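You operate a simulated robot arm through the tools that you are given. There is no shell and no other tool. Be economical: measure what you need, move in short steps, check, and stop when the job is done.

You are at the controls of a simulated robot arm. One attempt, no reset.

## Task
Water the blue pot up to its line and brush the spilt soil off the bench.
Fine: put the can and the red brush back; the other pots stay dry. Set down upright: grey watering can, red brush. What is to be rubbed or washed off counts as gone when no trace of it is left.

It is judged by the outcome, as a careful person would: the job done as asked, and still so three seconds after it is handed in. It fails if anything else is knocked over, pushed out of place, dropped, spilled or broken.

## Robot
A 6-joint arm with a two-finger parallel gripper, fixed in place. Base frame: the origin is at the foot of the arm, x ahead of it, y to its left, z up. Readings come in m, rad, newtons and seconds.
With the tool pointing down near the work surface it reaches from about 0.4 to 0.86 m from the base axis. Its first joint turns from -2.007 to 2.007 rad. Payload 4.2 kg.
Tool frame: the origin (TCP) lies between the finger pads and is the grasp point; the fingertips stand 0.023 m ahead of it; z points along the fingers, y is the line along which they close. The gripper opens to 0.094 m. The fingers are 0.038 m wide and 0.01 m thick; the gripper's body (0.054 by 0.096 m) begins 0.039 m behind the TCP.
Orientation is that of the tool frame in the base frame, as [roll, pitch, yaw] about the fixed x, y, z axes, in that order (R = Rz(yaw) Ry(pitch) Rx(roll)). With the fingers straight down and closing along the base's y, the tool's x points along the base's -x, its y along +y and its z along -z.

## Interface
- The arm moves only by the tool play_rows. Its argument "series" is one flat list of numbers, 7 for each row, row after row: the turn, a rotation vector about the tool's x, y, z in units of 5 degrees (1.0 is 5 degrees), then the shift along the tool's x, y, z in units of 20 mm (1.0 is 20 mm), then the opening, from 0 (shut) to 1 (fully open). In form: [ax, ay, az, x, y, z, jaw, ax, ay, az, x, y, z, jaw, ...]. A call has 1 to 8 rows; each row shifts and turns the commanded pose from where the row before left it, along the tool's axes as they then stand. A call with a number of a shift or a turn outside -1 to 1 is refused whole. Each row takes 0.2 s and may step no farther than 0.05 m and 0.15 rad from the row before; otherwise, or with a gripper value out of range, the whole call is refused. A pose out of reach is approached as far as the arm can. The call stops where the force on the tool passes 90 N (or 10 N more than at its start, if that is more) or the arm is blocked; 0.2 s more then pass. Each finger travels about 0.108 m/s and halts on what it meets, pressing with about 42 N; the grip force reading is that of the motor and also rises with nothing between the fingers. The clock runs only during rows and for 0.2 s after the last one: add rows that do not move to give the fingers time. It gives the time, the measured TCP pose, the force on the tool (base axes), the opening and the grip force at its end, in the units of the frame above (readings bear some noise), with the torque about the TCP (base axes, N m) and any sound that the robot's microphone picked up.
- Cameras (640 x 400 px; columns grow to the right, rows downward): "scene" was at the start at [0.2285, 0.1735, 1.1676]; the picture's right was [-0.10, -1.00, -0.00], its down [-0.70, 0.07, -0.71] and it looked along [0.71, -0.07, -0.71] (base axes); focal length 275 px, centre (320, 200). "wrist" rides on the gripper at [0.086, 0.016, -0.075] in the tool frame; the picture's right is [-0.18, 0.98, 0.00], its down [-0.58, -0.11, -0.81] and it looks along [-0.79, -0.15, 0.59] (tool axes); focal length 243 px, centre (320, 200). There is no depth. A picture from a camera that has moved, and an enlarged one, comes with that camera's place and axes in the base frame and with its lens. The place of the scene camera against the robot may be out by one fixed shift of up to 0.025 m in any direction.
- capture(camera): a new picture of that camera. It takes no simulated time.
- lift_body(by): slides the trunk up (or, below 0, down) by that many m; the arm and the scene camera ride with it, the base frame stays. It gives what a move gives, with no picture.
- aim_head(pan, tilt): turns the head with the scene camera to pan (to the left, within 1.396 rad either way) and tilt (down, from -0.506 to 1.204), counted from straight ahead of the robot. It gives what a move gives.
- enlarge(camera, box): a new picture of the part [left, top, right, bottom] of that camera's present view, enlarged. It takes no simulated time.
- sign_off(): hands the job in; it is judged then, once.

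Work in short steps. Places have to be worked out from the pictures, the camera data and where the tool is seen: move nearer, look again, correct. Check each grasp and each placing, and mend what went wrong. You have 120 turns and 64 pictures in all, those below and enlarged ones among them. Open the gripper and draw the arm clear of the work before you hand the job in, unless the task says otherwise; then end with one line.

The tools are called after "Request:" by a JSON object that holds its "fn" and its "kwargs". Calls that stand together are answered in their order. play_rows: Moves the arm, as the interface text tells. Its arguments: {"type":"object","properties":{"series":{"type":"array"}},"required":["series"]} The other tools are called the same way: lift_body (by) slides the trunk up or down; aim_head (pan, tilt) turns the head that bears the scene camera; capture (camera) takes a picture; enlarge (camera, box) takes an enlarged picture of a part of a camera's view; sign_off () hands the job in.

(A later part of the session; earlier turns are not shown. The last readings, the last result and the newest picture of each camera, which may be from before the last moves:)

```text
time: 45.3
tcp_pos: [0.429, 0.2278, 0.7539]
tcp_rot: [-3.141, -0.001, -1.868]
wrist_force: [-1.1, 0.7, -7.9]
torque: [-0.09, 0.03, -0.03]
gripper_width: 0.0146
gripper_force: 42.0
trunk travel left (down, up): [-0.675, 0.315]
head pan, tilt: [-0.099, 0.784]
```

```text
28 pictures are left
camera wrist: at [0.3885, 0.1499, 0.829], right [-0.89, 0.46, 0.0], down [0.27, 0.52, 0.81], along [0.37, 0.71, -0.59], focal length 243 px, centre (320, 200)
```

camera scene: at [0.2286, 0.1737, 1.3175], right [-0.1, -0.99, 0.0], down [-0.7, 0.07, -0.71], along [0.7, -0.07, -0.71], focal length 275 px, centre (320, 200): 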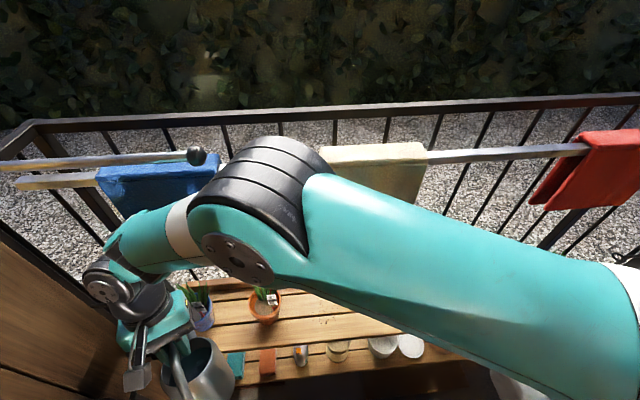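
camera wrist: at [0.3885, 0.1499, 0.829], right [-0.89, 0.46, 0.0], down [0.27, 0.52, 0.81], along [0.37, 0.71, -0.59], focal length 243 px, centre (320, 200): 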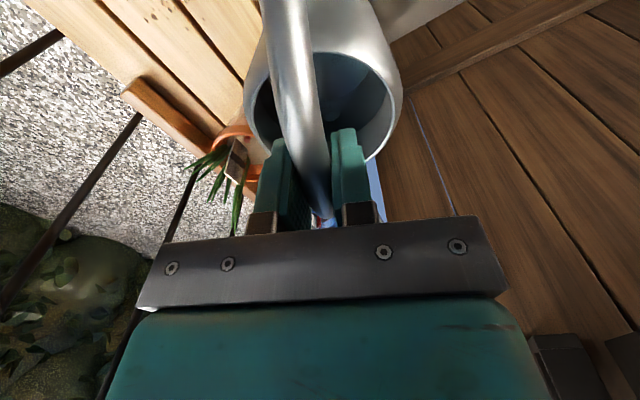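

The blue pot is behind the gripper centre; rotate the tool 28° so it appears at the left side.

Request:
{"fn": "play_rows", "kwargs": {"series": [0, 0, -1, 0, 0, 0, 0, 0, 0, -1, 0, 0, 0, 0, 0, 0, -1, 0, 0, 0, 0, 0, 0, -1, 0, 0, 0, 0, 0, 0, -1, 0, 0, 0, 0, 0, 0, -0.6, 0, 0, 0, 0]}}

Request:
{"fn": "enlarge", "kwargs": {"camera": "wrist", "box": [100, 100, 340, 250]}}

```text
time: 46.7
tcp_pos: [0.4278, 0.2281, 0.7535]
tcp_rot: [3.141, 0.001, -1.378]
wrist_force: [-0.4, 0.2, -7.6]
torque: [-0.09, -0.02, 0.0]
gripper_width: 0.0146
gripper_force: 42.6
trunk travel left (down, up): [-0.675, 0.315]
head pan, tilt: [-0.099, 0.784]
```

```text
2.67 times, centred on (220, 175) of wrist
camera zoom: at [0.43, 0.1399, 0.8291], right [-1.0, -0.01, 0.0], down [0.0, 0.59, 0.81], along [-0.01, 0.81, -0.59], focal length 647 px, centre (587, 267)
```

zoom: 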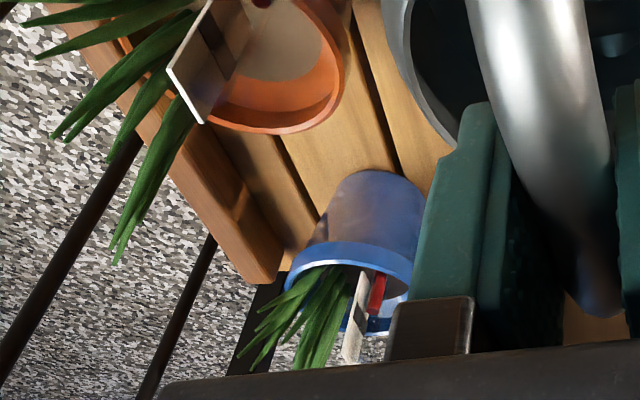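

Gauge visible from the side; zoom in.

Request:
{"fn": "enlarge", "kwargs": {"camera": "wrist", "box": [212, 195, 260, 225]}}

```text
13.33 times, centred on (236, 210) of wrist
camera zoom: at [0.43, 0.1399, 0.8291], right [-1.0, -0.01, 0.0], down [0.0, 0.59, 0.81], along [-0.01, 0.81, -0.59], focal length 3235 px, centre (1440, 67)
```

zoom: 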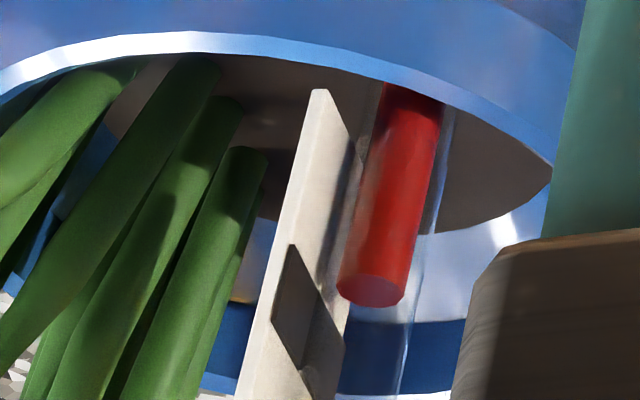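

Float top is at the lower edge of the band, ~5 mm short of its middle. I go back for a little more water: raise, turn back.

Request:
{"fn": "play_rows", "kwargs": {"series": [0, 0, 1, 0, 0, -0.8, 0, 0, 0, 1, 0, 0, -0.8, 0, 0, 0, 1, 0, 0, 0, 0, 0, 0, 1, 0, 0, 0, 0, 0, 0, 1, 0, 0, 0, 0, 0, 0, 1, 0, 0, 0, 0, 0, 0, 1, 0, 0, 0, 0, 0, 0, 1, 0, 0, 0, 0]}}

Request:
{"fn": "play_rows", "kwargs": {"series": [0, 0, 1, 0, 0, 0, 0, 0, 0, 1, 0, 0, 0, 0, 0, 0, 1, 0, 0, 0, 0, 0, 0, 1, 0, 0, 0, 0, 0, 0, 1, 0, 0, 0, 0, 0, 0, 1, 0, 0, 0, 0, 0, 0, 1, 0, 0, 0, 0, 0, 0, 0.2, 0, 0, 0, 0]}}

Request:
{"fn": "play_rows", "kwargs": {"series": [0, 0, 0, -0.35, 1, 0, 0, 0, 0, 0, -0.35, 1, 0, 0, 0, 0, 0, -0.35, 1, 0, 0, 0, 0, 0, -0.35, 1, 0, 0, 0, 0, 0, -0.35, 1, 0, 0, 0, 0, 0, -0.35, 1, 0, 0, 0, 0, 0, -0.35, 1, 0, 0, 0, 0, 0, -0.35, 1, 0, 0]}}

Request:
{"fn": "play_rows", "kwargs": {"series": [0, 0, 0, -0.35, 1, 0, 0, 0, 1, 0, 0, 0, 0, 0, 0, 1, 0, 0, 0, 0, 0, 0, 1, 0, 0, 0, 0, 0, 0, 0, 0, 0, 0, 0, 0]}}

Request:
{"fn": "enlarge", "kwargs": {"camera": "scene", "box": [160, 270, 240, 320]}}

```text
time: 48.5
tcp_pos: [0.428, 0.2272, 0.7852]
tcp_rot: [-3.141, 0.0, -2.078]
wrist_force: [-0.4, 0.0, -7.9]
torque: [-0.08, 0.03, 0.0]
gripper_width: 0.0147
gripper_force: 42.1
trunk travel left (down, up): [-0.675, 0.315]
head pan, tilt: [-0.099, 0.784]
```

```text
time: 50.3
tcp_pos: [0.4283, 0.2274, 0.7861]
tcp_rot: [3.141, 0.0, -2.708]
wrist_force: [-0.1, -0.2, -7.9]
torque: [-0.08, 0.06, -0.01]
gripper_width: 0.0149
gripper_force: 42.0
trunk travel left (down, up): [-0.675, 0.315]
head pan, tilt: [-0.099, 0.784]
```

```text
time: 52.1
tcp_pos: [0.4124, 0.3947, 0.787]
tcp_rot: [-3.14, -0.001, -2.706]
wrist_force: [0.2, 0.4, -7.4]
torque: [-0.06, 0.09, -0.01]
gripper_width: 0.0148
gripper_force: 42.3
trunk travel left (down, up): [-0.675, 0.315]
head pan, tilt: [-0.099, 0.784]
```

```text
time: 53.3
tcp_pos: [0.4097, 0.418, 0.7857]
tcp_rot: [3.141, -0.265, -2.705]
wrist_force: [-0.3, 0.0, -7.7]
torque: [0.04, -0.16, 0.01]
gripper_width: 0.0148
gripper_force: 41.9
trunk travel left (down, up): [-0.675, 0.315]
head pan, tilt: [-0.099, 0.784]
```

```text
8.00 times, centred on (200, 295) of scene
camera zoom: at [0.2286, 0.1738, 1.3174], right [-0.1, -0.99, 0.0], down [-0.7, 0.07, -0.71], along [0.7, -0.07, -0.71], focal length 2201 px, centre (1280, -560)
```

zoom: 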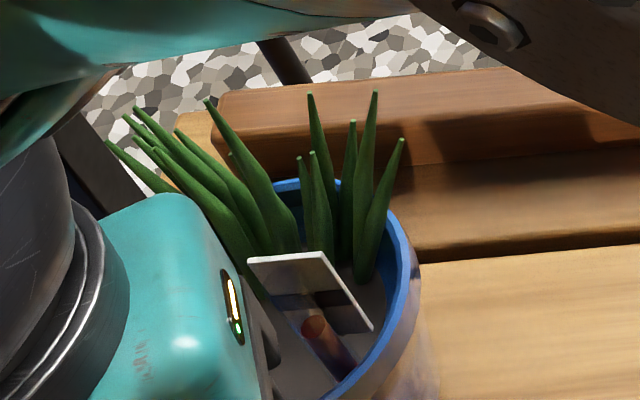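

Same pose regained. I tilt on to 25° with tip compensation, hold 0.6 s, and check the float.

Request:
{"fn": "play_rows", "kwargs": {"series": [0, 1, 0, -0.15, 0, -0.69, 0, 0, 1, 0, -0.15, 0, -0.69, 0, 0, 0.3, 0, -0.045, 0, -0.2, 0, 0, 0, 0, 0, 0, 0, 0, 0, 0, 0, 0, 0, 0, 0, 0, 0, 0, 0, 0, 0, 0, 0, 0, 0, 0, 0, 0, 0]}}

Request:
{"fn": "enlarge", "kwargs": {"camera": "scene", "box": [180, 290, 228, 320]}}

```text
time: 54.9
tcp_pos: [0.4299, 0.4112, 0.8129]
tcp_rot: [3.141, -0.462, -2.705]
wrist_force: [0.2, 0.3, -7.5]
torque: [0.13, -0.34, -0.02]
gripper_width: 0.0147
gripper_force: 42.1
out of reach, approached as far as the arm can: row 3
trunk travel left (down, up): [-0.675, 0.315]
head pan, tilt: [-0.099, 0.784]
```

```text
13.33 times, centred on (204, 305) of scene
camera zoom: at [0.2287, 0.1738, 1.3174], right [-0.1, -0.99, 0.0], down [-0.7, 0.07, -0.71], along [0.7, -0.07, -0.71], focal length 3668 px, centre (1867, -1200)
```

zoom: 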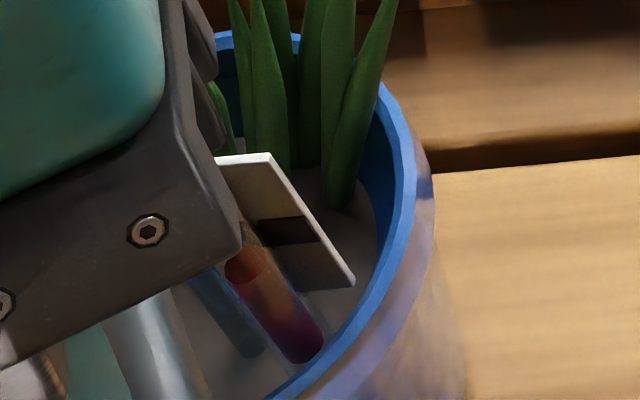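

Float top is now ≈(246,265), about where the middle of the band is. I tilt back right away.

Request:
{"fn": "play_rows", "kwargs": {"series": [0, -1, 0, 0.15, 0, 0.69, 0, 0, -1, 0, 0.15, 0, 0.69, 0, 0, -1, 0, 0, 0, 0, 0, 0, -1, 0, 0, 0, 0, 0, 0, -1, 0, 0, 0, 0, 0, 0, -0.3, 0, 0, 0, 0, 0, 0, 0, 0, 0, 0, 0, 0]}}

Request:
{"fn": "enlarge", "kwargs": {"camera": "scene", "box": [180, 290, 228, 320]}}

```text
time: 56.5
tcp_pos: [0.4146, 0.4032, 0.7915]
tcp_rot: [-3.141, 0.001, -2.704]
wrist_force: [-0.6, 0.2, -7.5]
torque: [-0.04, 0.08, 0.0]
gripper_width: 0.0147
gripper_force: 42.2
trunk travel left (down, up): [-0.675, 0.315]
head pan, tilt: [-0.099, 0.784]
```

```text
13.33 times, centred on (204, 305) of scene
camera zoom: at [0.2287, 0.1738, 1.3174], right [-0.1, -0.99, 0.0], down [-0.7, 0.07, -0.71], along [0.7, -0.07, -0.71], focal length 3668 px, centre (1867, -1200)
```

zoom: 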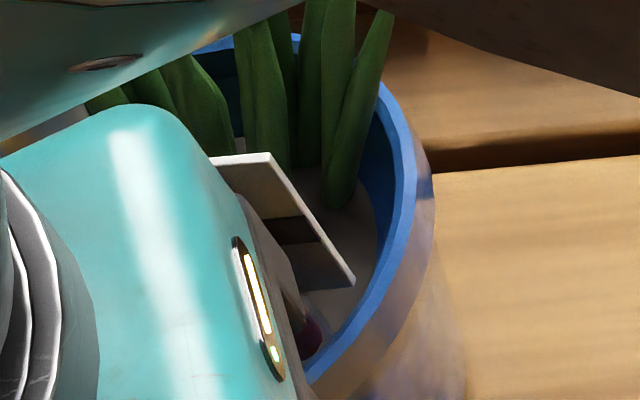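

Retreat the same way as before and read the gauge from the wrist camera.

Request:
{"fn": "play_rows", "kwargs": {"series": [0, 0, 0, 0.35, -1, 0, 0, 0, 0, 0, 0.35, -1, 0, 0, 0, 0, 0, 0.35, -1, 0, 0, 0, 0, 0, 0.35, -1, 0, 0, 0, 0, 0, 0.35, -1, 0, 0, 0, 0, 0, 0.35, -1, 0, 0, 0, 0, 0, 0.35, -1, 0, 0, 0, 0, 0, 0.35, -1, 0, 0]}}

Request:
{"fn": "play_rows", "kwargs": {"series": [0, 0, -1, 0, -0.2, 0, 0, 0, 0, -1, 0, 0, 0, 0, 0, 0, -1, 0, 0, 0, 0, 0, 0, -1, 0, 0, 0, 0, 0, 0, -1, 0, 0, 0, 0, 0, 0, -1, 0, 0, 0, 0, 0, 0, -1, 0, 0, 0, 0, 0, 0, -1, 0, 0, 0, 0]}}

Request:
{"fn": "play_rows", "kwargs": {"series": [0, 0, -1, 0, 0, 0, 0, 0, 0, -1, 0, 0, 0, 0, 0, 0, -1, 0, 0, 0, 0, 0, 0, -1, 0, 0, 0.6, 0, 0, 0, -1, 0, 0, 0.6, 0, 0, 0, -1, 0, 0, 0.6, 0, 0, 0, -1, 0, 0, 0, 0, 0, 0, -0.2, 0, 0, 0, 0]}}

Request:
{"fn": "enlarge", "kwargs": {"camera": "wrist", "box": [212, 195, 260, 225]}}

```text
time: 58.3
tcp_pos: [0.4318, 0.2362, 0.7909]
tcp_rot: [3.141, -0.001, -2.706]
wrist_force: [-0.1, -0.8, -7.9]
torque: [-0.05, 0.06, 0.0]
gripper_width: 0.0147
gripper_force: 41.7
trunk travel left (down, up): [-0.675, 0.315]
head pan, tilt: [-0.099, 0.784]
```

```text
time: 60.1
tcp_pos: [0.4322, 0.2312, 0.7901]
tcp_rot: [-3.141, 0.0, -2.004]
wrist_force: [0.8, -1.0, -8.1]
torque: [-0.09, 0.06, 0.01]
gripper_width: 0.0149
gripper_force: 42.5
trunk travel left (down, up): [-0.675, 0.315]
head pan, tilt: [-0.099, 0.784]
```

```text
time: 61.9
tcp_pos: [0.4326, 0.2309, 0.7549]
tcp_rot: [3.142, -0.002, -1.376]
wrist_force: [-0.9, -0.2, -7.6]
torque: [-0.1, -0.01, 0.02]
gripper_width: 0.0147
gripper_force: 42.0
trunk travel left (down, up): [-0.675, 0.315]
head pan, tilt: [-0.099, 0.784]
```

```text
13.33 times, centred on (236, 210) of wrist
camera zoom: at [0.4338, 0.1439, 0.8304], right [-1.0, -0.01, 0.0], down [0.0, 0.59, 0.81], along [-0.01, 0.81, -0.59], focal length 3235 px, centre (1440, 67)
```

zoom: 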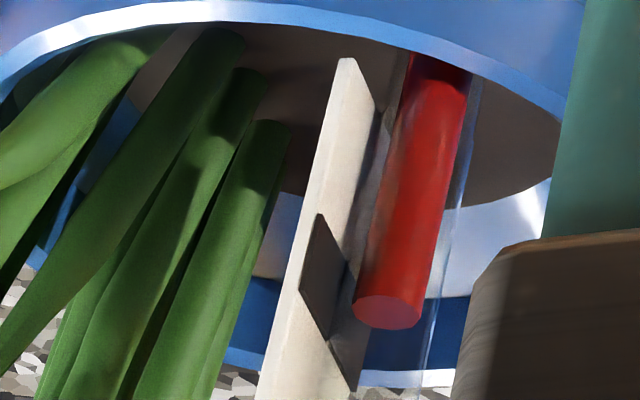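

Float top is level with the middle of the black band: watering done. Now I carry the can back to its original spot (TCP (0.572,−0.2015), yaw −1.605).

Request:
{"fn": "play_rows", "kwargs": {"series": [0, 0, 1, 0, 0, -1, 0, 0, 0, 1, 0, 0, -1, 0, 0, 0, 0.62, 0, 0, -1, 0, 0, 0, 0, 1, 0, -0.5, 0, 0, 0, 0, 1, 0, 0, 0, 0, 0, 0, 1, 0, 0, 0, 0, 0, 0, 1, 0, 0, 0, 0, 0, 0, 1, -0.4, 0, 0]}}

Request:
{"fn": "play_rows", "kwargs": {"series": [0, 0, 0, 1, -0.4, 0, 0, 0, 0, 0, 1, -0.4, 0, 0, 0, 0, 0, 1, -0.4, 0, 0, 0, 0, 0, 1, -0.4, 0, 0, 0, 0, 0, 1, -0.4, 0, 0, 0, 0, 0, 1, -0.4, 0, 0, 0, 0, 0, 1, -0.5, 0, 0, 0, 0, 0, 1, -0.5, 0, 0]}}

Request:
{"fn": "play_rows", "kwargs": {"series": [0, 0, 0, 1, -0.5, 0, 0, 0, 0, 0, 1, -0.5, 0, 0, 0, 0, 0, 1, -0.5, 0, 0, 0, 0, 0, 1, -0.5, 0, 0, 0, 0, 0, 1, -0.5, 0, 0, 0, 0, 0, 1, -0.5, 0, 0, 0, 0, 0, 1, -0.5, 0, 0, 0, 0, 0, 1, -0.5, 0, 0]}}

Request:
{"fn": "capture", "kwargs": {"camera": "scene"}}

```text
time: 63.7
tcp_pos: [0.4385, 0.1319, 0.8258]
tcp_rot: [-3.141, 0.001, -1.608]
wrist_force: [0.0, 0.2, -7.9]
torque: [-0.07, -0.01, 0.01]
gripper_width: 0.0147
gripper_force: 41.9
trunk travel left (down, up): [-0.675, 0.315]
head pan, tilt: [-0.099, 0.784]
```

```text
time: 65.5
tcp_pos: [0.4991, -0.0324, 0.8256]
tcp_rot: [3.142, 0.0, -1.607]
wrist_force: [-0.4, -0.2, -7.0]
torque: [-0.12, 0.0, 0.01]
gripper_width: 0.015
gripper_force: 41.9
trunk travel left (down, up): [-0.675, 0.315]
head pan, tilt: [-0.099, 0.784]
```

```text
time: 67.3
tcp_pos: [0.5728, -0.1943, 0.8246]
tcp_rot: [-3.141, 0.001, -1.606]
wrist_force: [0.1, 0.5, -7.0]
torque: [-0.05, -0.04, 0.02]
gripper_width: 0.0143
gripper_force: 41.9
trunk travel left (down, up): [-0.675, 0.315]
head pan, tilt: [-0.099, 0.784]
```

```text
21 pictures are left
camera scene: at [0.2287, 0.1736, 1.3174], right [-0.1, -0.99, 0.0], down [-0.7, 0.07, -0.71], along [0.7, -0.07, -0.71], focal length 275 px, centre (320, 200)
```

scene: 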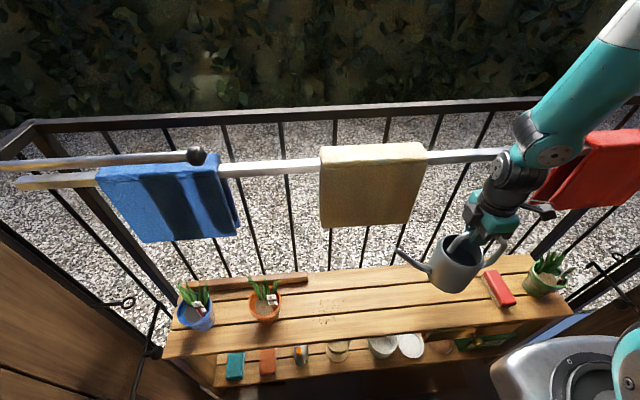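

Everything else looks undisturbed; the cloths sit beyond the arm's reach and haven't moved since t≈20 s. I lower the can to just above its old place.

Request:
{"fn": "play_rows", "kwargs": {"series": [0, 0, 0, 0.36, 0.03, 0, 0, 0, 0, 0, 0, 0, 1, 0, 0, 0, 0, 0, 0, 1, 0, 0, 0, 0, 0, 0, 1, 0, 0, 0, 0, 0, 0, 1, 0, 0, 0, 0, 0, 0, 1, 0, 0, 0, 0, 0, 0, 0.9, 0, 0, 0, 0, 0, 0, 0, 0]}}

Request:
{"fn": "play_rows", "kwargs": {"series": [0, 0, 0, 0, 0, 0.15, 0, 0, 0, 0, 0, 0, 0.15, 0, 0, 0, 0, 0, 0, 0, 0]}}

```text
time: 69.1
tcp_pos: [0.5721, -0.1999, 0.7043]
tcp_rot: [3.134, -0.002, -1.607]
wrist_force: [0.6, 0.2, -7.9]
torque: [-0.07, -0.06, -0.01]
gripper_width: 0.0147
gripper_force: 42.5
trunk travel left (down, up): [-0.675, 0.315]
head pan, tilt: [-0.099, 0.784]
```

```text
time: 69.9
tcp_pos: [0.5732, -0.2031, 0.702]
tcp_rot: [-3.138, 0.001, -1.609]
wrist_force: [-1.0, 0.2, -7.8]
torque: [-0.12, -0.04, 0.05]
gripper_width: 0.0147
gripper_force: 42.3
trunk travel left (down, up): [-0.675, 0.315]
head pan, tilt: [-0.099, 0.784]
```

Still hanging free; lower further slowly.

Request:
{"fn": "play_rows", "kwargs": {"series": [0, 0, 0, 0, 0, 0.15, 0, 0, 0, 0, 0, 0, 0.15, 0, 0, 0, 0, 0, 0, 0, 0]}}

Request:
{"fn": "play_rows", "kwargs": {"series": [0, 0, 0, 0, 0, 0.1, 0, 0, 0, 0, 0, 0, 0, 0]}}

```text
time: 70.7
tcp_pos: [0.5731, -0.2004, 0.6964]
tcp_rot: [-3.141, -0.001, -1.61]
wrist_force: [-9.4, -4.8, 28.0]
torque: [0.17, 0.01, 0.05]
gripper_width: 0.0144
gripper_force: 42.3
trunk travel left (down, up): [-0.675, 0.315]
head pan, tilt: [-0.099, 0.784]
```

```text
time: 71.3
tcp_pos: [0.5719, -0.2012, 0.6931]
tcp_rot: [-3.139, -0.001, -1.608]
wrist_force: [-9.1, -4.2, 27.0]
torque: [0.15, -0.01, 0.04]
gripper_width: 0.0144
gripper_force: 42.2
trunk travel left (down, up): [-0.675, 0.315]
head pan, tilt: [-0.099, 0.784]
```

Contact made with the bench (27 N up). I relieve slightly, open, and rise.

Request:
{"fn": "play_rows", "kwargs": {"series": [0, 0, 0, 0, 0, -0.1, 0, 0, 0, 0, 0, 0, 0, 0.3, 0, 0, 0, 0, 0, 0, 0.7, 0, 0, 0, 0, 0, 0, 1, 0, 0, 0, 0, 0, 0, 1, 0, 0, 0, 0, 0, 0, 1]}}

Request:
{"fn": "play_rows", "kwargs": {"series": [0, 0, 0, 0, 0, -0.6, 1, 0, 0, 0, 0, 0, -1, 1, 0, 0, 0, 0, 0, -1, 1, 0, 0, 0, 0, 0, -1, 1, 0, 0, 0, 0, 0, -1, 1, 0, 0, 0, 0, 0, -1, 1]}}

Request:
{"fn": "enlarge", "kwargs": {"camera": "scene", "box": [380, 180, 620, 330]}}

```text
time: 72.7
tcp_pos: [0.5721, -0.2013, 0.6953]
tcp_rot: [3.141, -0.001, -1.608]
wrist_force: [-0.3, 0.7, 0.6]
torque: [0.02, 0.01, 0.03]
gripper_width: 0.094
gripper_force: 0.0
trunk travel left (down, up): [-0.675, 0.315]
head pan, tilt: [-0.099, 0.784]
```

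```text
time: 73.8
tcp_pos: [0.5005, -0.1836, 0.7332]
tcp_rot: [2.998, 0.045, -1.611]
wrist_force: [2.7, -0.5, -2.8]
torque: [0.02, 0.1, 0.02]
gripper_width: 0.094
gripper_force: 0.1
trunk travel left (down, up): [-0.675, 0.315]
head pan, tilt: [-0.099, 0.784]
stopped in row 5: the arm was blocked; the commanded pose is now the measured one
```

```text
2.67 times, centred on (500, 255) of scene
camera zoom: at [0.23, 0.1731, 1.3222], right [-0.1, -1.0, 0.0], down [-0.7, 0.07, -0.71], along [0.7, -0.07, -0.71], focal length 734 px, centre (-160, 53)
```

zoom: 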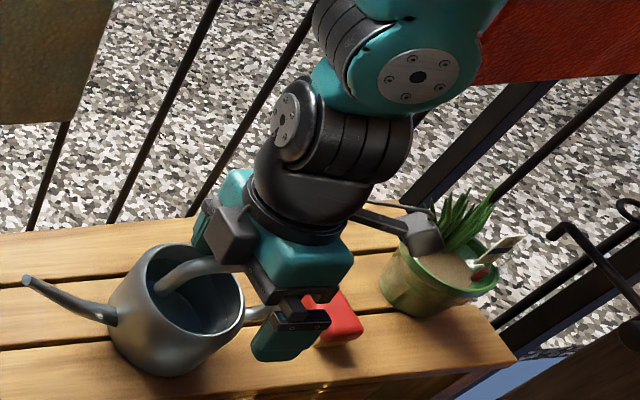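

The rise was unexpectedly blocked and the gripper got displaced toward −x. I need to see what is happening before any further move.

Request:
{"fn": "capture", "kwargs": {"camera": "scene"}}

Request:
{"fn": "capture", "kwargs": {"camera": "wrist"}}

```text
19 pictures are left
camera scene: at [0.23, 0.1731, 1.3222], right [-0.1, -1.0, 0.0], down [-0.7, 0.07, -0.71], along [0.7, -0.07, -0.71], focal length 275 px, centre (320, 200)
```

scene: 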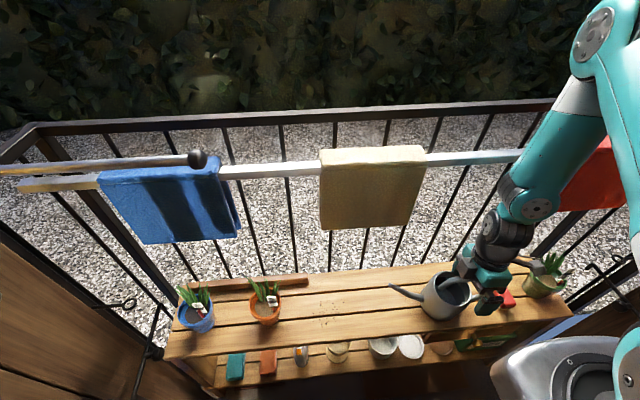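

```text
18 pictures are left
camera wrist: at [0.492, -0.2736, 0.8058], right [-0.96, 0.22, 0.15], down [0.25, 0.53, 0.81], along [0.09, 0.82, -0.57], focal length 243 px, centre (320, 200)
```

wrist: 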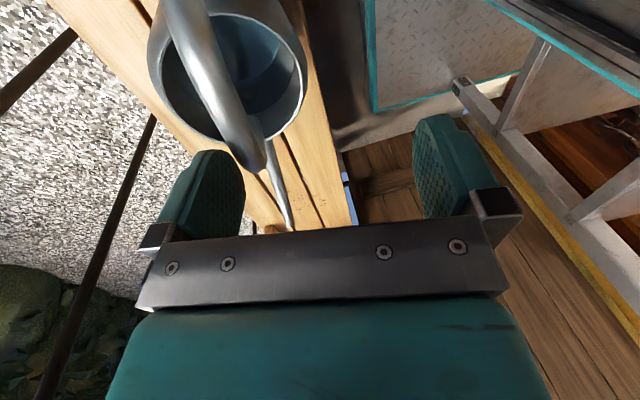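

No obvious contact at the gripper; the fingertips are above the bar now. I try a small straight rise and watch the readings.

Request:
{"fn": "play_rows", "kwargs": {"series": [0, 0, 0, 0, 0, -0.5, 1, 0, 0, 0, 0, 0, -0.5, 1]}}

```text
time: 74.4
tcp_pos: [0.5124, -0.185, 0.7435]
tcp_rot: [2.983, 0.045, -1.611]
wrist_force: [-0.3, 0.0, 0.3]
torque: [0.01, -0.01, -0.03]
gripper_width: 0.0942
gripper_force: 0.2
trunk travel left (down, up): [-0.675, 0.315]
head pan, tilt: [-0.099, 0.784]
```

It moves. I continue upward.

Request:
{"fn": "play_rows", "kwargs": {"series": [0, 0, 0, 0, 0, -1, 1, 0, 0, 0, 0, 0, -1, 1, 0, 0, 0, 0, 0, -1, 1]}}

Request:
{"fn": "capture", "kwargs": {"camera": "scene"}}

```text
time: 75.2
tcp_pos: [0.5217, -0.1897, 0.8044]
tcp_rot: [2.982, 0.044, -1.612]
wrist_force: [0.2, -0.3, 0.8]
torque: [0.01, 0.02, 0.0]
gripper_width: 0.0939
gripper_force: 0.0
trunk travel left (down, up): [-0.675, 0.315]
head pan, tilt: [-0.099, 0.784]
```

```text
17 pictures are left
camera scene: at [0.2287, 0.1734, 1.3174], right [-0.1, -0.99, 0.0], down [-0.7, 0.07, -0.71], along [0.7, -0.07, -0.71], focal length 275 px, centre (320, 200)
```

scene: 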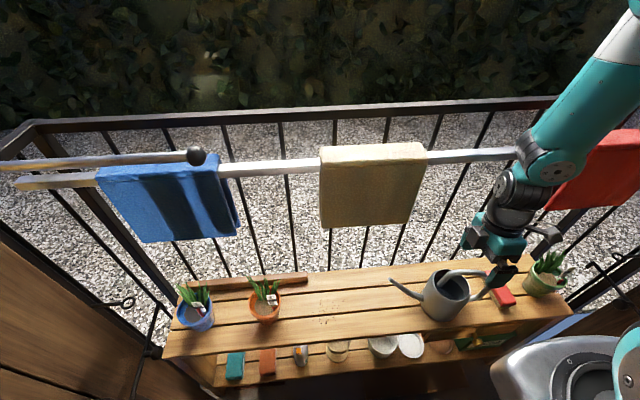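

Can stands upright at its place (spout tip within ~1 cm of the original). Now I rise, level the tool, and turn back to the initial yaw so the fingers close along y for the brush, which lies along x near (0.565, −0.39).

Request:
{"fn": "play_rows", "kwargs": {"series": [1, 0, 0, 0, 0, -1, 1, 0.82, 0.5, 0, 0, 0, -1, 1, 0, 0, 0, 0, 0, -1, 1, 0, 0, 0, 0, 0, -1, 1, 0, 0, 0, 0, 0, -1, 1, 0, 0, 1, 0, 0, -1, 1, 0, 0, 1, 0, 0, -1, 1, 0, 0, 1, 0, 0, 0, 1]}}

Request:
{"fn": "play_rows", "kwargs": {"series": [0, 0, 1, 0, 0, 0, 1, 0, 0, 1, 0, 0, 0, 1, 0, 0, 1, 0, 0, 0, 1, 0, 0, 1, 0, 0, 0, 1, 0, 0, 1, 0, 0, 0, 1, 0, 0, 1, 0, 0, 0, 1, 0, 0, 1, 0, 0, 0, 1, 0, 0, 1, 0, 0, 0, 1]}}

Request:
{"fn": "play_rows", "kwargs": {"series": [0, 0, 1, 0, 0, 0, 1, 0, 0, 1, 0, 0, 0, 1, 0, 0, 1, 0, 0, 0, 1, 0, 0, 1, 0, 0, 0, 1, 0, 0, 1, 0, 0, 0, 1, 0, 0, 1, 0, 0, 0, 1, 0, 0, 0.5, 0, 0, 0, 1]}}

Request:
{"fn": "lift_body", "kwargs": {"by": -0.15}}

Request:
{"fn": "enlarge", "kwargs": {"camera": "scene", "box": [384, 160, 640, 320]}}

```text
time: 77.0
tcp_pos: [0.5273, -0.1911, 0.9428]
tcp_rot: [3.139, 0.002, -1.874]
wrist_force: [0.2, -0.3, 0.3]
torque: [0.02, 0.01, -0.04]
gripper_width: 0.094
gripper_force: 0.1
trunk travel left (down, up): [-0.675, 0.315]
head pan, tilt: [-0.099, 0.784]
```

```text
time: 78.8
tcp_pos: [0.5262, -0.191, 0.943]
tcp_rot: [3.14, 0.001, -2.57]
wrist_force: [-0.2, 0.5, -0.6]
torque: [0.02, 0.01, 0.02]
gripper_width: 0.0941
gripper_force: 0.1
trunk travel left (down, up): [-0.675, 0.315]
head pan, tilt: [-0.099, 0.784]
```

```text
time: 80.4
tcp_pos: [0.5268, -0.1902, 0.9431]
tcp_rot: [3.141, -0.001, -3.137]
wrist_force: [0.8, -0.6, -1.0]
torque: [0.0, -0.03, -0.02]
gripper_width: 0.0942
gripper_force: 0.2
trunk travel left (down, up): [-0.675, 0.315]
head pan, tilt: [-0.099, 0.784]
```

```text
time: 82.2
tcp_pos: [0.5263, -0.1903, 0.7935]
tcp_rot: [3.139, 0.0, -3.136]
wrist_force: [0.8, 0.3, -0.6]
torque: [-0.04, 0.01, 0.0]
gripper_width: 0.094
gripper_force: 0.1
trunk travel left (down, up): [-0.525, 0.465]
head pan, tilt: [-0.099, 0.784]
```

```text
2.50 times, centred on (512, 240) of scene
camera zoom: at [0.2285, 0.1735, 1.1675], right [-0.1, -0.99, 0.0], down [-0.7, 0.07, -0.71], along [0.7, -0.07, -0.71], focal length 688 px, centre (-160, 100)
```

zoom: 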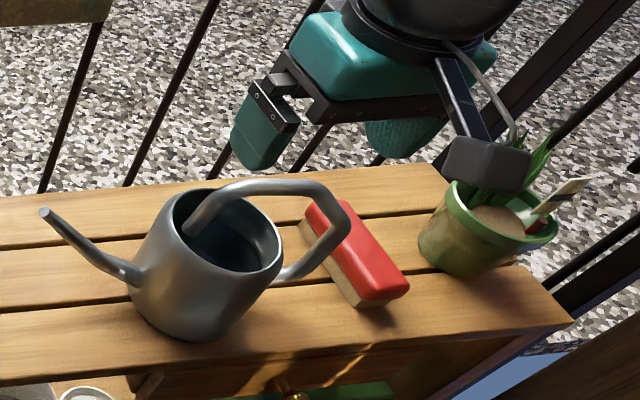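

The can is within ~1.5 cm of its old place and the brush untouched. I move above the brush at (0.56, −0.38) with half-opened fingers and look.

Request:
{"fn": "play_rows", "kwargs": {"series": [0, 0, 0, -0.2, -1, 0, 0.75, 0, 0, 0, -0.2, -1, 0, 0.75, 0, 0, 0, -0.2, -1, 0, 0.75, 0, 0, 0, -0.2, -1, 0, 0.75, 0, 0, 0, -0.2, -1, 0, 0.75, 0, 0, 0, -0.2, -1, 0, 0.75, 0, 0, 0, -0.2, -1, 0, 0.75, 0, 0, 0, -0.2, -1, 0, 0.75]}}

Request:
{"fn": "play_rows", "kwargs": {"series": [0, 0, 0, 0, -1, 0, 0.75, 0, 0, 0, 0, -0.45, 0.5, 0.75, 0, 0, 0, 0, 0, 1, 0.75, 0, 0, 0, 0, 0, 1, 0.75, 0, 0, 0, 0, 0, 0.5, 0.75]}}

Request:
{"fn": "capture", "kwargs": {"camera": "wrist"}}

Request:
{"fn": "enlarge", "kwargs": {"camera": "scene", "box": [424, 170, 616, 290]}}

```text
time: 84.0
tcp_pos: [0.5597, -0.3505, 0.7944]
tcp_rot: [3.138, 0.0, -3.136]
wrist_force: [-0.6, 0.2, 0.4]
torque: [-0.04, -0.01, 0.01]
gripper_width: 0.0705
gripper_force: 0.0
trunk travel left (down, up): [-0.525, 0.465]
head pan, tilt: [-0.099, 0.784]
```

```text
time: 85.2
tcp_pos: [0.5587, -0.3787, 0.7329]
tcp_rot: [3.14, -0.001, -3.136]
wrist_force: [0.5, 0.0, -0.2]
torque: [0.01, 0.0, -0.01]
gripper_width: 0.0706
gripper_force: 0.1
trunk travel left (down, up): [-0.525, 0.465]
head pan, tilt: [-0.099, 0.784]
```

```text
15 pictures are left
camera wrist: at [0.473, -0.3625, 0.8081], right [0.18, 0.98, 0.0], down [0.58, -0.11, 0.81], along [0.79, -0.14, -0.59], focal length 243 px, centre (320, 200)
```

wrist: 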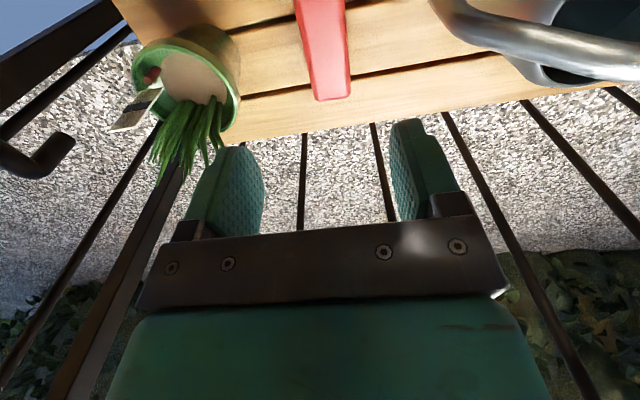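

```text
3.33 times, centred on (520, 230) of scene
camera zoom: at [0.2284, 0.1735, 1.1676], right [-0.1, -0.99, 0.0], down [-0.7, 0.07, -0.71], along [0.7, -0.07, -0.71], focal length 917 px, centre (-347, 100)
```

zoom: 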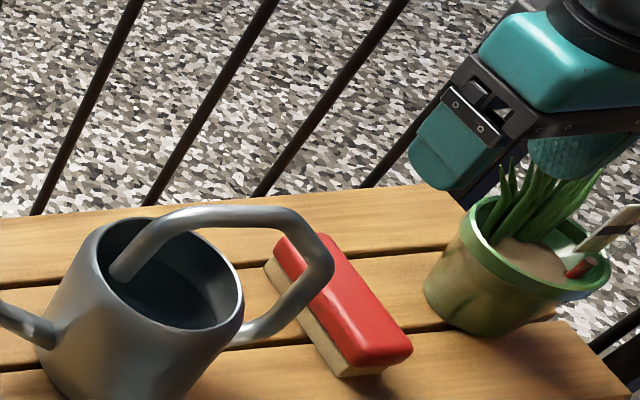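

By the wrist camera the brush lies straight below (y≈−0.377), its top lower than assumed (~0.53), centre x≈0.58. I shift in x, descend to z≈0.60 and look again.

Request:
{"fn": "play_rows", "kwargs": {"series": [0, 0, 0, -1, 0, 0.65, 0.75, 0, 0, 0, -0.15, 0, 1, 0.75, 0, 0, 0, 0, 0, 1, 0.75, 0, 0, 0, 0, 0, 1, 0.75, 0, 0, 0, 0, 0, 1, 0.75, 0, 0, 0, 0, 0, 1, 0.75, 0, 0, 0, 0, 0, 1, 0.75]}}

Request:
{"fn": "capture", "kwargs": {"camera": "wrist"}}

Request:
{"fn": "enlarge", "kwargs": {"camera": "scene", "box": [424, 190, 616, 310]}}

```text
time: 86.8
tcp_pos: [0.5824, -0.3793, 0.5999]
tcp_rot: [3.14, -0.001, -3.136]
wrist_force: [-0.2, -0.2, 0.1]
torque: [-0.03, -0.02, -0.01]
gripper_width: 0.0702
gripper_force: 0.0
trunk travel left (down, up): [-0.525, 0.465]
head pan, tilt: [-0.099, 0.784]
```

```text
13 pictures are left
camera wrist: at [0.496, -0.3628, 0.6754], right [0.18, 0.98, 0.0], down [0.58, -0.11, 0.81], along [0.79, -0.14, -0.59], focal length 243 px, centre (320, 200)
```

wrist: 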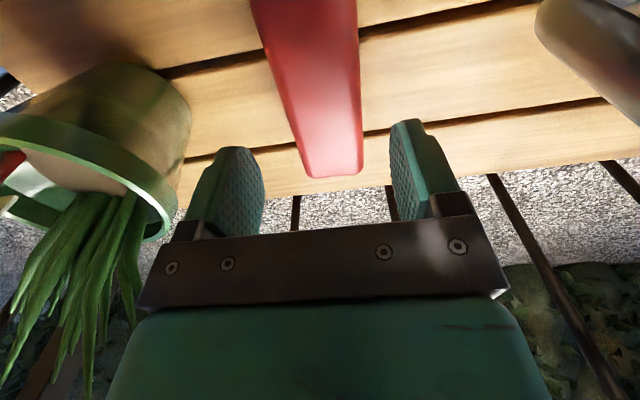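

```text
3.33 times, centred on (520, 250) of scene
camera zoom: at [0.2284, 0.1735, 1.1676], right [-0.1, -0.99, 0.0], down [-0.7, 0.07, -0.71], along [0.7, -0.07, -0.71], focal length 917 px, centre (-347, 33)
```

zoom: 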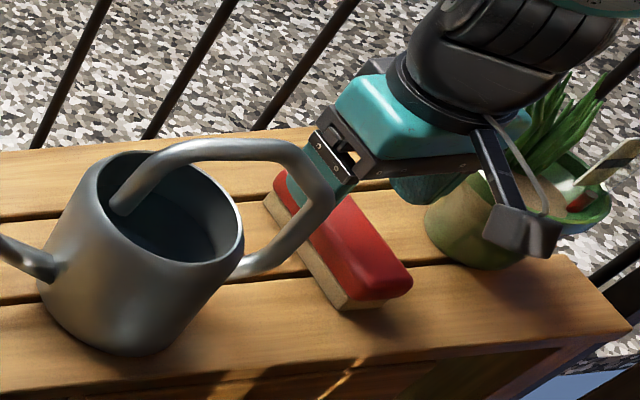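

Well aligned (y ok). Descend to TCP z≈0.55 and pick a slightly smaller x.

Request:
{"fn": "play_rows", "kwargs": {"series": [0, 0, 0, 0.3, 0, 0.8, 0.75, 0, 0, 0, 0, 0, 0.8, 0.75, 0, 0, 0, 0, 0, 0.8, 0.75, 0, 0, 0, 0, 0, 0, 0.75]}}

Request:
{"fn": "enlarge", "kwargs": {"camera": "scene", "box": [464, 210, 592, 290]}}

```text
time: 87.8
tcp_pos: [0.5771, -0.3788, 0.5521]
tcp_rot: [3.141, 0.0, -3.136]
wrist_force: [0.3, 0.7, 0.3]
torque: [0.02, 0.02, 0.03]
gripper_width: 0.0704
gripper_force: 0.1
trunk travel left (down, up): [-0.525, 0.465]
head pan, tilt: [-0.099, 0.784]
```

```text
5.00 times, centred on (528, 250) of scene
camera zoom: at [0.2285, 0.1734, 1.1675], right [-0.1, -0.99, 0.0], down [-0.7, 0.07, -0.71], along [0.7, -0.07, -0.71], focal length 1375 px, centre (-720, -50)
```

zoom: 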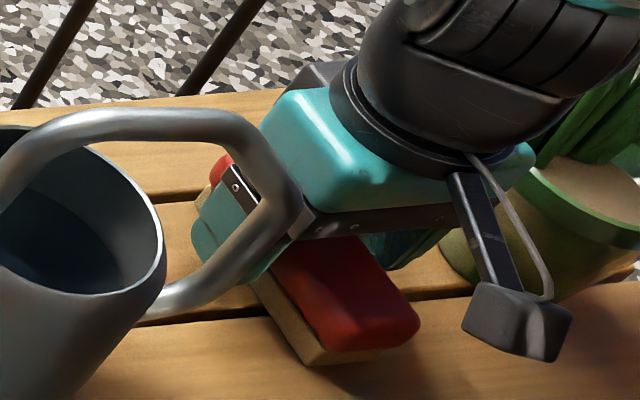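

Fingers straddle the brush. Close.

Request:
{"fn": "play_rows", "kwargs": {"series": [0, 0, 0, 0, 0, 0, 0.4, 0, 0, 0, 0, 0, 0, 0.2, 0, 0, 0, 0, 0, 0, 0.2, 0, 0, 0, 0, 0, 0, 0.2]}}

```text
time: 88.8
tcp_pos: [0.5767, -0.3781, 0.5518]
tcp_rot: [3.141, 0.002, -3.135]
wrist_force: [0.5, 0.1, 0.8]
torque: [0.0, -0.03, 0.05]
gripper_width: 0.0418
gripper_force: 41.9
trunk travel left (down, up): [-0.525, 0.465]
head pan, tilt: [-0.099, 0.784]
```

Gripped at 42 mm. Lift straight up to clear the can.

Request:
{"fn": "play_rows", "kwargs": {"series": [0, 0, 0, 0, 0, -0.4, 0.2, 0, 0, 0, 0, 0, -1, 0.2, 0, 0, 0, 0, 0, -1, 0.2, 0, 0, 0, 0, 0, -1, 0.2, 0, 0, 0, 0, 0, -1, 0.2, 0, 0, 0, 0, 0, -1, 0.2, 0, 0, 0, 0, 0, -1, 0.2]}}

Request:
{"fn": "play_rows", "kwargs": {"series": [0, 0, 0, 0, 0, -1, 0.2, 0, 0, 0, 0, 0, -1, 0.2, 0, 0, 0, 0, 0, -1, 0.2, 0, 0, 0, 0, 0, -1, 0.2, 0, 0, 0, 0, 0, -1, 0.2, 0, 0, 0, 0, 0, -1, 0.2, 0, 0, 0, 0, 0, 0, 0.2]}}

Request:
{"fn": "enlarge", "kwargs": {"camera": "scene", "box": [384, 160, 640, 320]}}

```text
time: 90.4
tcp_pos: [0.5751, -0.3798, 0.6796]
tcp_rot: [3.14, -0.001, -3.138]
wrist_force: [-0.7, -0.3, -1.3]
torque: [-0.02, -0.02, -0.02]
gripper_width: 0.0419
gripper_force: 41.9
trunk travel left (down, up): [-0.525, 0.465]
head pan, tilt: [-0.099, 0.784]
```

```text
time: 92.0
tcp_pos: [0.5766, -0.3798, 0.8008]
tcp_rot: [3.138, 0.001, -3.137]
wrist_force: [-1.0, 1.1, -2.2]
torque: [-0.03, -0.01, 0.0]
gripper_width: 0.0419
gripper_force: 42.4
trunk travel left (down, up): [-0.525, 0.465]
head pan, tilt: [-0.099, 0.784]
```

```text
2.50 times, centred on (512, 240) of scene
camera zoom: at [0.2285, 0.1734, 1.1675], right [-0.1, -0.99, 0.0], down [-0.7, 0.07, -0.71], along [0.7, -0.07, -0.71], focal length 688 px, centre (-160, 100)
```

zoom: 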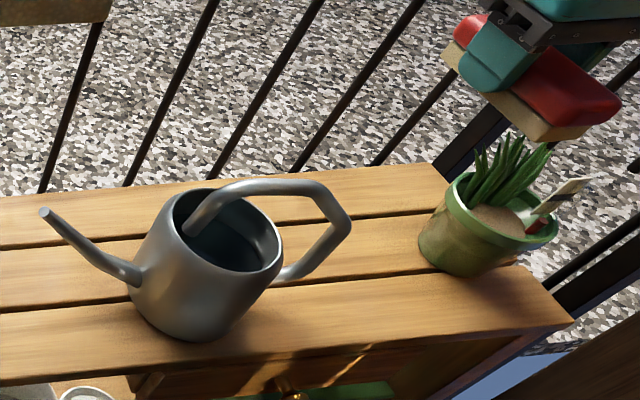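

Brush held level. Carry it over to +y, stopping at y≈0.05 (just before the soil).

Request:
{"fn": "play_rows", "kwargs": {"series": [0, 0, 0, 0, 1, 0, 0.2, 0, 0, 0, 0, 1, 0, 0.2, 0, 0, 0, 0, 1, 0, 0.2, 0, 0, 0, 0, 1, 0, 0.2, 0, 0, 0, 0, 1, 0, 0.2, 0, 0, 0, 0, 1, 0, 0.2, 0, 0, 0, 0, 1, 0, 0.2, 0, 0, 0, 0, 1, 0, 0.2]}}

Request:
{"fn": "play_rows", "kwargs": {"series": [0, 0, 0, 0, 1, 0, 0.2, 0, 0, 0, 0, 1, 0, 0.2, 0, 0, 0, 0, 1, 0, 0.2, 0, 0, 0, 0, 1, 0, 0.2, 0, 0, 0, 0, 1, 0, 0.2, 0, 0, 0, 0, 1, 0, 0.2, 0, 0, 0, 0, 1, 0, 0.2, 0, 0, 0, 0, 1, 0, 0.2]}}

Request:
{"fn": "play_rows", "kwargs": {"series": [0, 0, 0, 0, 1, 0, 0.2, 0, 0, 0, 0, 1, 0, 0.2, 0, 0, 0, 0, 1, 1, 0.2, 0, 0, 0, 0, 1, 1, 0.2, 0, 0, 0, 0, 1, 1, 0.2, 0, 0, 0, 0, 0, 1, 0.2, 0, 0, 0, 0, 0, 1, 0.2, 0, 0, 0, 0, 0, 1, 0.2]}}

Request:
{"fn": "play_rows", "kwargs": {"series": [0, 0, 0, 0, 0, 1, 0.2, 0, 0, 0, 0, 0, 1, 0.2, 0, 0, 0, 0, 0, 1, 0.2, 0, 0, 0, 0, 0, 1, 0.2]}}

Request:
{"fn": "enlarge", "kwargs": {"camera": "scene", "box": [216, 200, 424, 330]}}

```text
time: 93.8
tcp_pos: [0.5746, -0.2184, 0.8003]
tcp_rot: [3.139, 0.0, -3.138]
wrist_force: [-0.8, 0.3, -1.9]
torque: [-0.01, -0.01, -0.01]
gripper_width: 0.0416
gripper_force: 42.1
trunk travel left (down, up): [-0.525, 0.465]
head pan, tilt: [-0.099, 0.784]
```

```text
time: 95.6
tcp_pos: [0.5751, -0.0598, 0.8002]
tcp_rot: [3.14, 0.0, -3.137]
wrist_force: [-0.3, -0.3, -2.2]
torque: [0.0, -0.03, 0.01]
gripper_width: 0.0418
gripper_force: 42.1
trunk travel left (down, up): [-0.525, 0.465]
head pan, tilt: [-0.099, 0.784]
```

```text
time: 97.4
tcp_pos: [0.575, 0.0413, 0.6805]
tcp_rot: [3.139, 0.001, -3.137]
wrist_force: [0.6, 0.2, -1.2]
torque: [0.02, 0.03, -0.03]
gripper_width: 0.0413
gripper_force: 41.8
trunk travel left (down, up): [-0.525, 0.465]
head pan, tilt: [-0.099, 0.784]
```

```text
time: 98.4
tcp_pos: [0.573, 0.0414, 0.6004]
tcp_rot: [3.139, 0.001, -3.136]
wrist_force: [-0.1, 0.7, -1.1]
torque: [0.01, 0.0, -0.02]
gripper_width: 0.0416
gripper_force: 42.2
trunk travel left (down, up): [-0.525, 0.465]
head pan, tilt: [-0.099, 0.784]
```

```text
3.08 times, centred on (320, 265) of scene
camera zoom: at [0.2285, 0.1735, 1.1676], right [-0.1, -0.99, 0.0], down [-0.7, 0.07, -0.71], along [0.7, -0.07, -0.71], focal length 846 px, centre (320, 0)
```

zoom: 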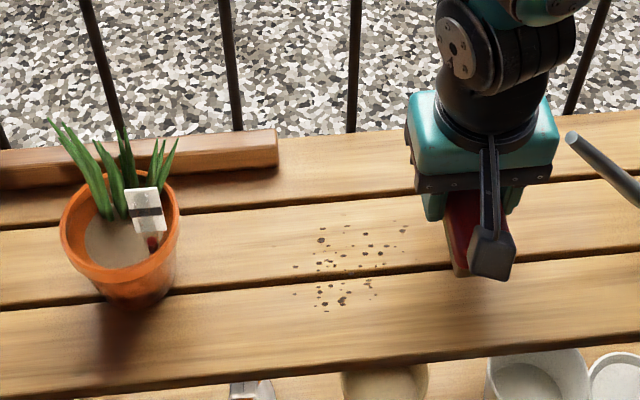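

Soil spans y≈0.096–0.19 relative to the brush; brush length covers its x-extent. I move to the left edge of the soil (y≈0.205) and lower until light contact.

Request:
{"fn": "play_rows", "kwargs": {"series": [0, 0, 0, 0.1, 1, 0, 0.2, 0, 0, 0, 0, 1, 0, 0.2, 0, 0, 0, 0, 1, 0, 0.2, 0, 0, 0, 0, 1, 0, 0.2, 0, 0, 0, 0, 1, 0, 0.2, 0, 0, 0, 0, 1, 0, 0.2, 0, 0, 0, 0, 1, 0, 0.2, 0, 0, 0, 0, 1, 0, 0.2]}}

Request:
{"fn": "play_rows", "kwargs": {"series": [0, 0, 0, 0, 0.2, 0.8, 0.2, 0, 0, 0, 0, 0, 0.8, 0.2, 0, 0, 0, 0, 0, 0.6, 0.2, 0, 0, 0, 0, 0, 0.2, 0.2, 0, 0, 0, 0, 0, 0, 0.2]}}

```text
time: 100.2
tcp_pos: [0.5701, 0.2016, 0.6009]
tcp_rot: [3.139, 0.0, -3.137]
wrist_force: [0.2, 0.7, -1.7]
torque: [0.01, -0.01, 0.02]
gripper_width: 0.0416
gripper_force: 41.9
trunk travel left (down, up): [-0.525, 0.465]
head pan, tilt: [-0.099, 0.784]
```

```text
time: 101.4
tcp_pos: [0.5704, 0.2058, 0.5531]
tcp_rot: [3.14, 0.001, -3.136]
wrist_force: [0.0, 0.0, -0.5]
torque: [0.0, -0.01, 0.03]
gripper_width: 0.0418
gripper_force: 41.4
trunk travel left (down, up): [-0.525, 0.465]
head pan, tilt: [-0.099, 0.784]
```

Just at bench level (0.552). Lower a few mm more for light pressure.

Request:
{"fn": "play_rows", "kwargs": {"series": [0, 0, 0, 0, 0, 0.1, 0.2, 0, 0, 0, 0, 0, 0.1, 0.2, 0, 0, 0, 0, 0, 0, 0.2]}}

```text
time: 102.2
tcp_pos: [0.5714, 0.206, 0.5504]
tcp_rot: [3.137, 0.003, -3.138]
wrist_force: [-3.6, -4.3, 31.0]
torque: [-0.21, 0.0, 0.05]
gripper_width: 0.0418
gripper_force: 42.2
trunk travel left (down, up): [-0.525, 0.465]
head pan, tilt: [-0.099, 0.784]
```

31 N of pressure; relieve a bit and sweep toward −y across the soil.

Request:
{"fn": "play_rows", "kwargs": {"series": [0, 0, 0, 0, 0, -0.04, 0.2, 0, 0, 0, 0, -1, 0, 0.2, 0, 0, 0, 0, -1, 0, 0.2, 0, 0, 0, 0, -1, 0, 0.2, 0, 0, 0, 0, -1, 0, 0.2, 0, 0, 0, 0, -1, 0, 0.2, 0, 0, 0, 0, -1, 0, 0.2, 0, 0, 0, 0, -1, 0, 0.2]}}

Request:
{"fn": "enlarge", "kwargs": {"camera": "scene", "box": [216, 200, 424, 330]}}

```text
time: 104.0
tcp_pos: [0.5714, 0.0646, 0.5508]
tcp_rot: [3.14, 0.0, -3.137]
wrist_force: [0.2, 11.4, 30.0]
torque: [0.06, 0.14, -0.21]
gripper_width: 0.0422
gripper_force: 42.3
trunk travel left (down, up): [-0.525, 0.465]
head pan, tilt: [-0.099, 0.784]
```

```text
3.08 times, centred on (320, 265) of scene
camera zoom: at [0.2277, 0.1738, 1.1677], right [-0.1, -1.0, 0.0], down [-0.7, 0.07, -0.71], along [0.71, -0.07, -0.71], focal length 846 px, centre (320, 0)
```

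zoom: 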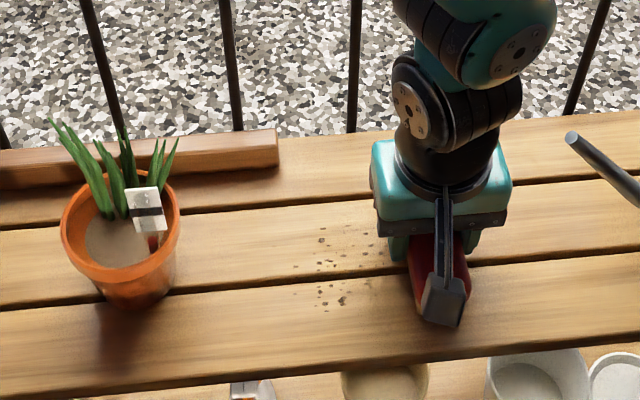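

Soil is fading with each pass. I scrub back and forth a few more times.

Request:
{"fn": "play_rows", "kwargs": {"series": [0, 0, 0, 0, 1, 0, 0.2, 0, 0, 0, 0, 1, 0, 0.2, 0, 0, 0, 0, 1, 0, 0.2, 0, 0, 0, 0, 1, 0, 0.2, 0, 0, 0, 0, 1, 0, 0.2, 0, 0, 0, 0, 1, 0, 0.2, 0, 0, 0, 0, 1, 0, 0.2]}}

Request:
{"fn": "play_rows", "kwargs": {"series": [0, 0, 0, 0, -1, 0, 0.2, 0, 0, 0, 0, -1, 0, 0.2, 0, 0, 0, 0, -1, 0, 0.2, 0, 0, 0, 0, -1, 0, 0.2, 0, 0, 0, 0, -1, 0, 0.2, 0, 0, 0, 0, -1, 0, 0.2, 0, 0, 0, 0, -1, 0, 0.2]}}

Request:
{"fn": "play_rows", "kwargs": {"series": [0, 0, 0, 0, 1, 0, 0.2, 0, 0, 0, 0, 1, 0, 0.2, 0, 0, 0, 0, 1, 0, 0.2, 0, 0, 0, 0, 1, 0, 0.2, 0, 0, 0, 0, 1, 0, 0.2, 0, 0, 0, 0, 1, 0, 0.2, 0, 0, 0, 0, 1, 0, 0.2]}}

Request:
{"fn": "play_rows", "kwargs": {"series": [0, 0, 0, 0, -1, 0, 0.2, 0, 0, 0, 0, -1, 0, 0.2, 0, 0, 0, 0, -1, 0, 0.2, 0, 0, 0, 0, -1, 0, 0.2, 0, 0, 0, 0, -1, 0, 0.2, 0, 0, 0, 0, -1, 0, 0.2, 0, 0, 0, 0, -1, 0, 0.2]}}

Request:
{"fn": "enlarge", "kwargs": {"camera": "scene", "box": [272, 240, 400, 320]}}

```text
time: 105.6
tcp_pos: [0.571, 0.2065, 0.5501]
tcp_rot: [3.139, 0.0, -3.137]
wrist_force: [0.1, -2.9, 7.6]
torque: [-0.2, 0.04, 0.04]
gripper_width: 0.0415
gripper_force: 42.5
trunk travel left (down, up): [-0.525, 0.465]
head pan, tilt: [-0.099, 0.784]
```

```text
time: 107.2
tcp_pos: [0.5707, 0.0653, 0.5495]
tcp_rot: [3.139, -0.001, -3.137]
wrist_force: [-0.1, -0.8, -1.4]
torque: [0.0, -0.01, -0.02]
gripper_width: 0.0417
gripper_force: 42.2
trunk travel left (down, up): [-0.525, 0.465]
head pan, tilt: [-0.099, 0.784]
```

```text
time: 108.8
tcp_pos: [0.5704, 0.2059, 0.5496]
tcp_rot: [3.139, 0.001, -3.139]
wrist_force: [0.1, 0.7, -1.1]
torque: [-0.01, -0.01, 0.01]
gripper_width: 0.0418
gripper_force: 42.4
trunk travel left (down, up): [-0.525, 0.465]
head pan, tilt: [-0.099, 0.784]
```

```text
time: 110.4
tcp_pos: [0.5715, 0.0642, 0.5495]
tcp_rot: [3.138, 0.002, -3.135]
wrist_force: [1.1, 6.4, 13.7]
torque: [0.0, 0.74, -0.31]
gripper_width: 0.0415
gripper_force: 41.6
trunk travel left (down, up): [-0.525, 0.465]
head pan, tilt: [-0.099, 0.784]
```

```text
5.00 times, centred on (336, 280) of scene
camera zoom: at [0.2281, 0.1737, 1.1677], right [-0.1, -1.0, 0.0], down [-0.7, 0.07, -0.71], along [0.7, -0.07, -0.71], focal length 1375 px, centre (240, -200)
```

zoom: 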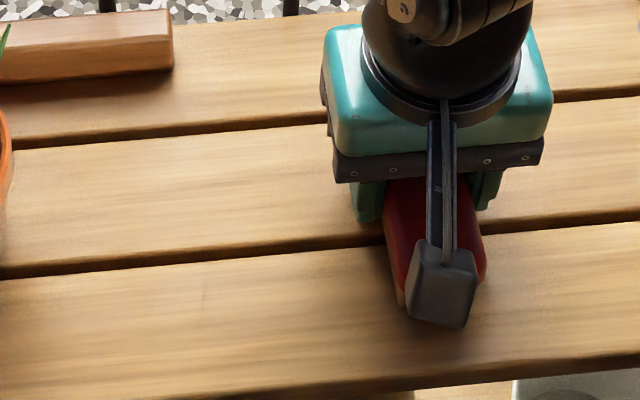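

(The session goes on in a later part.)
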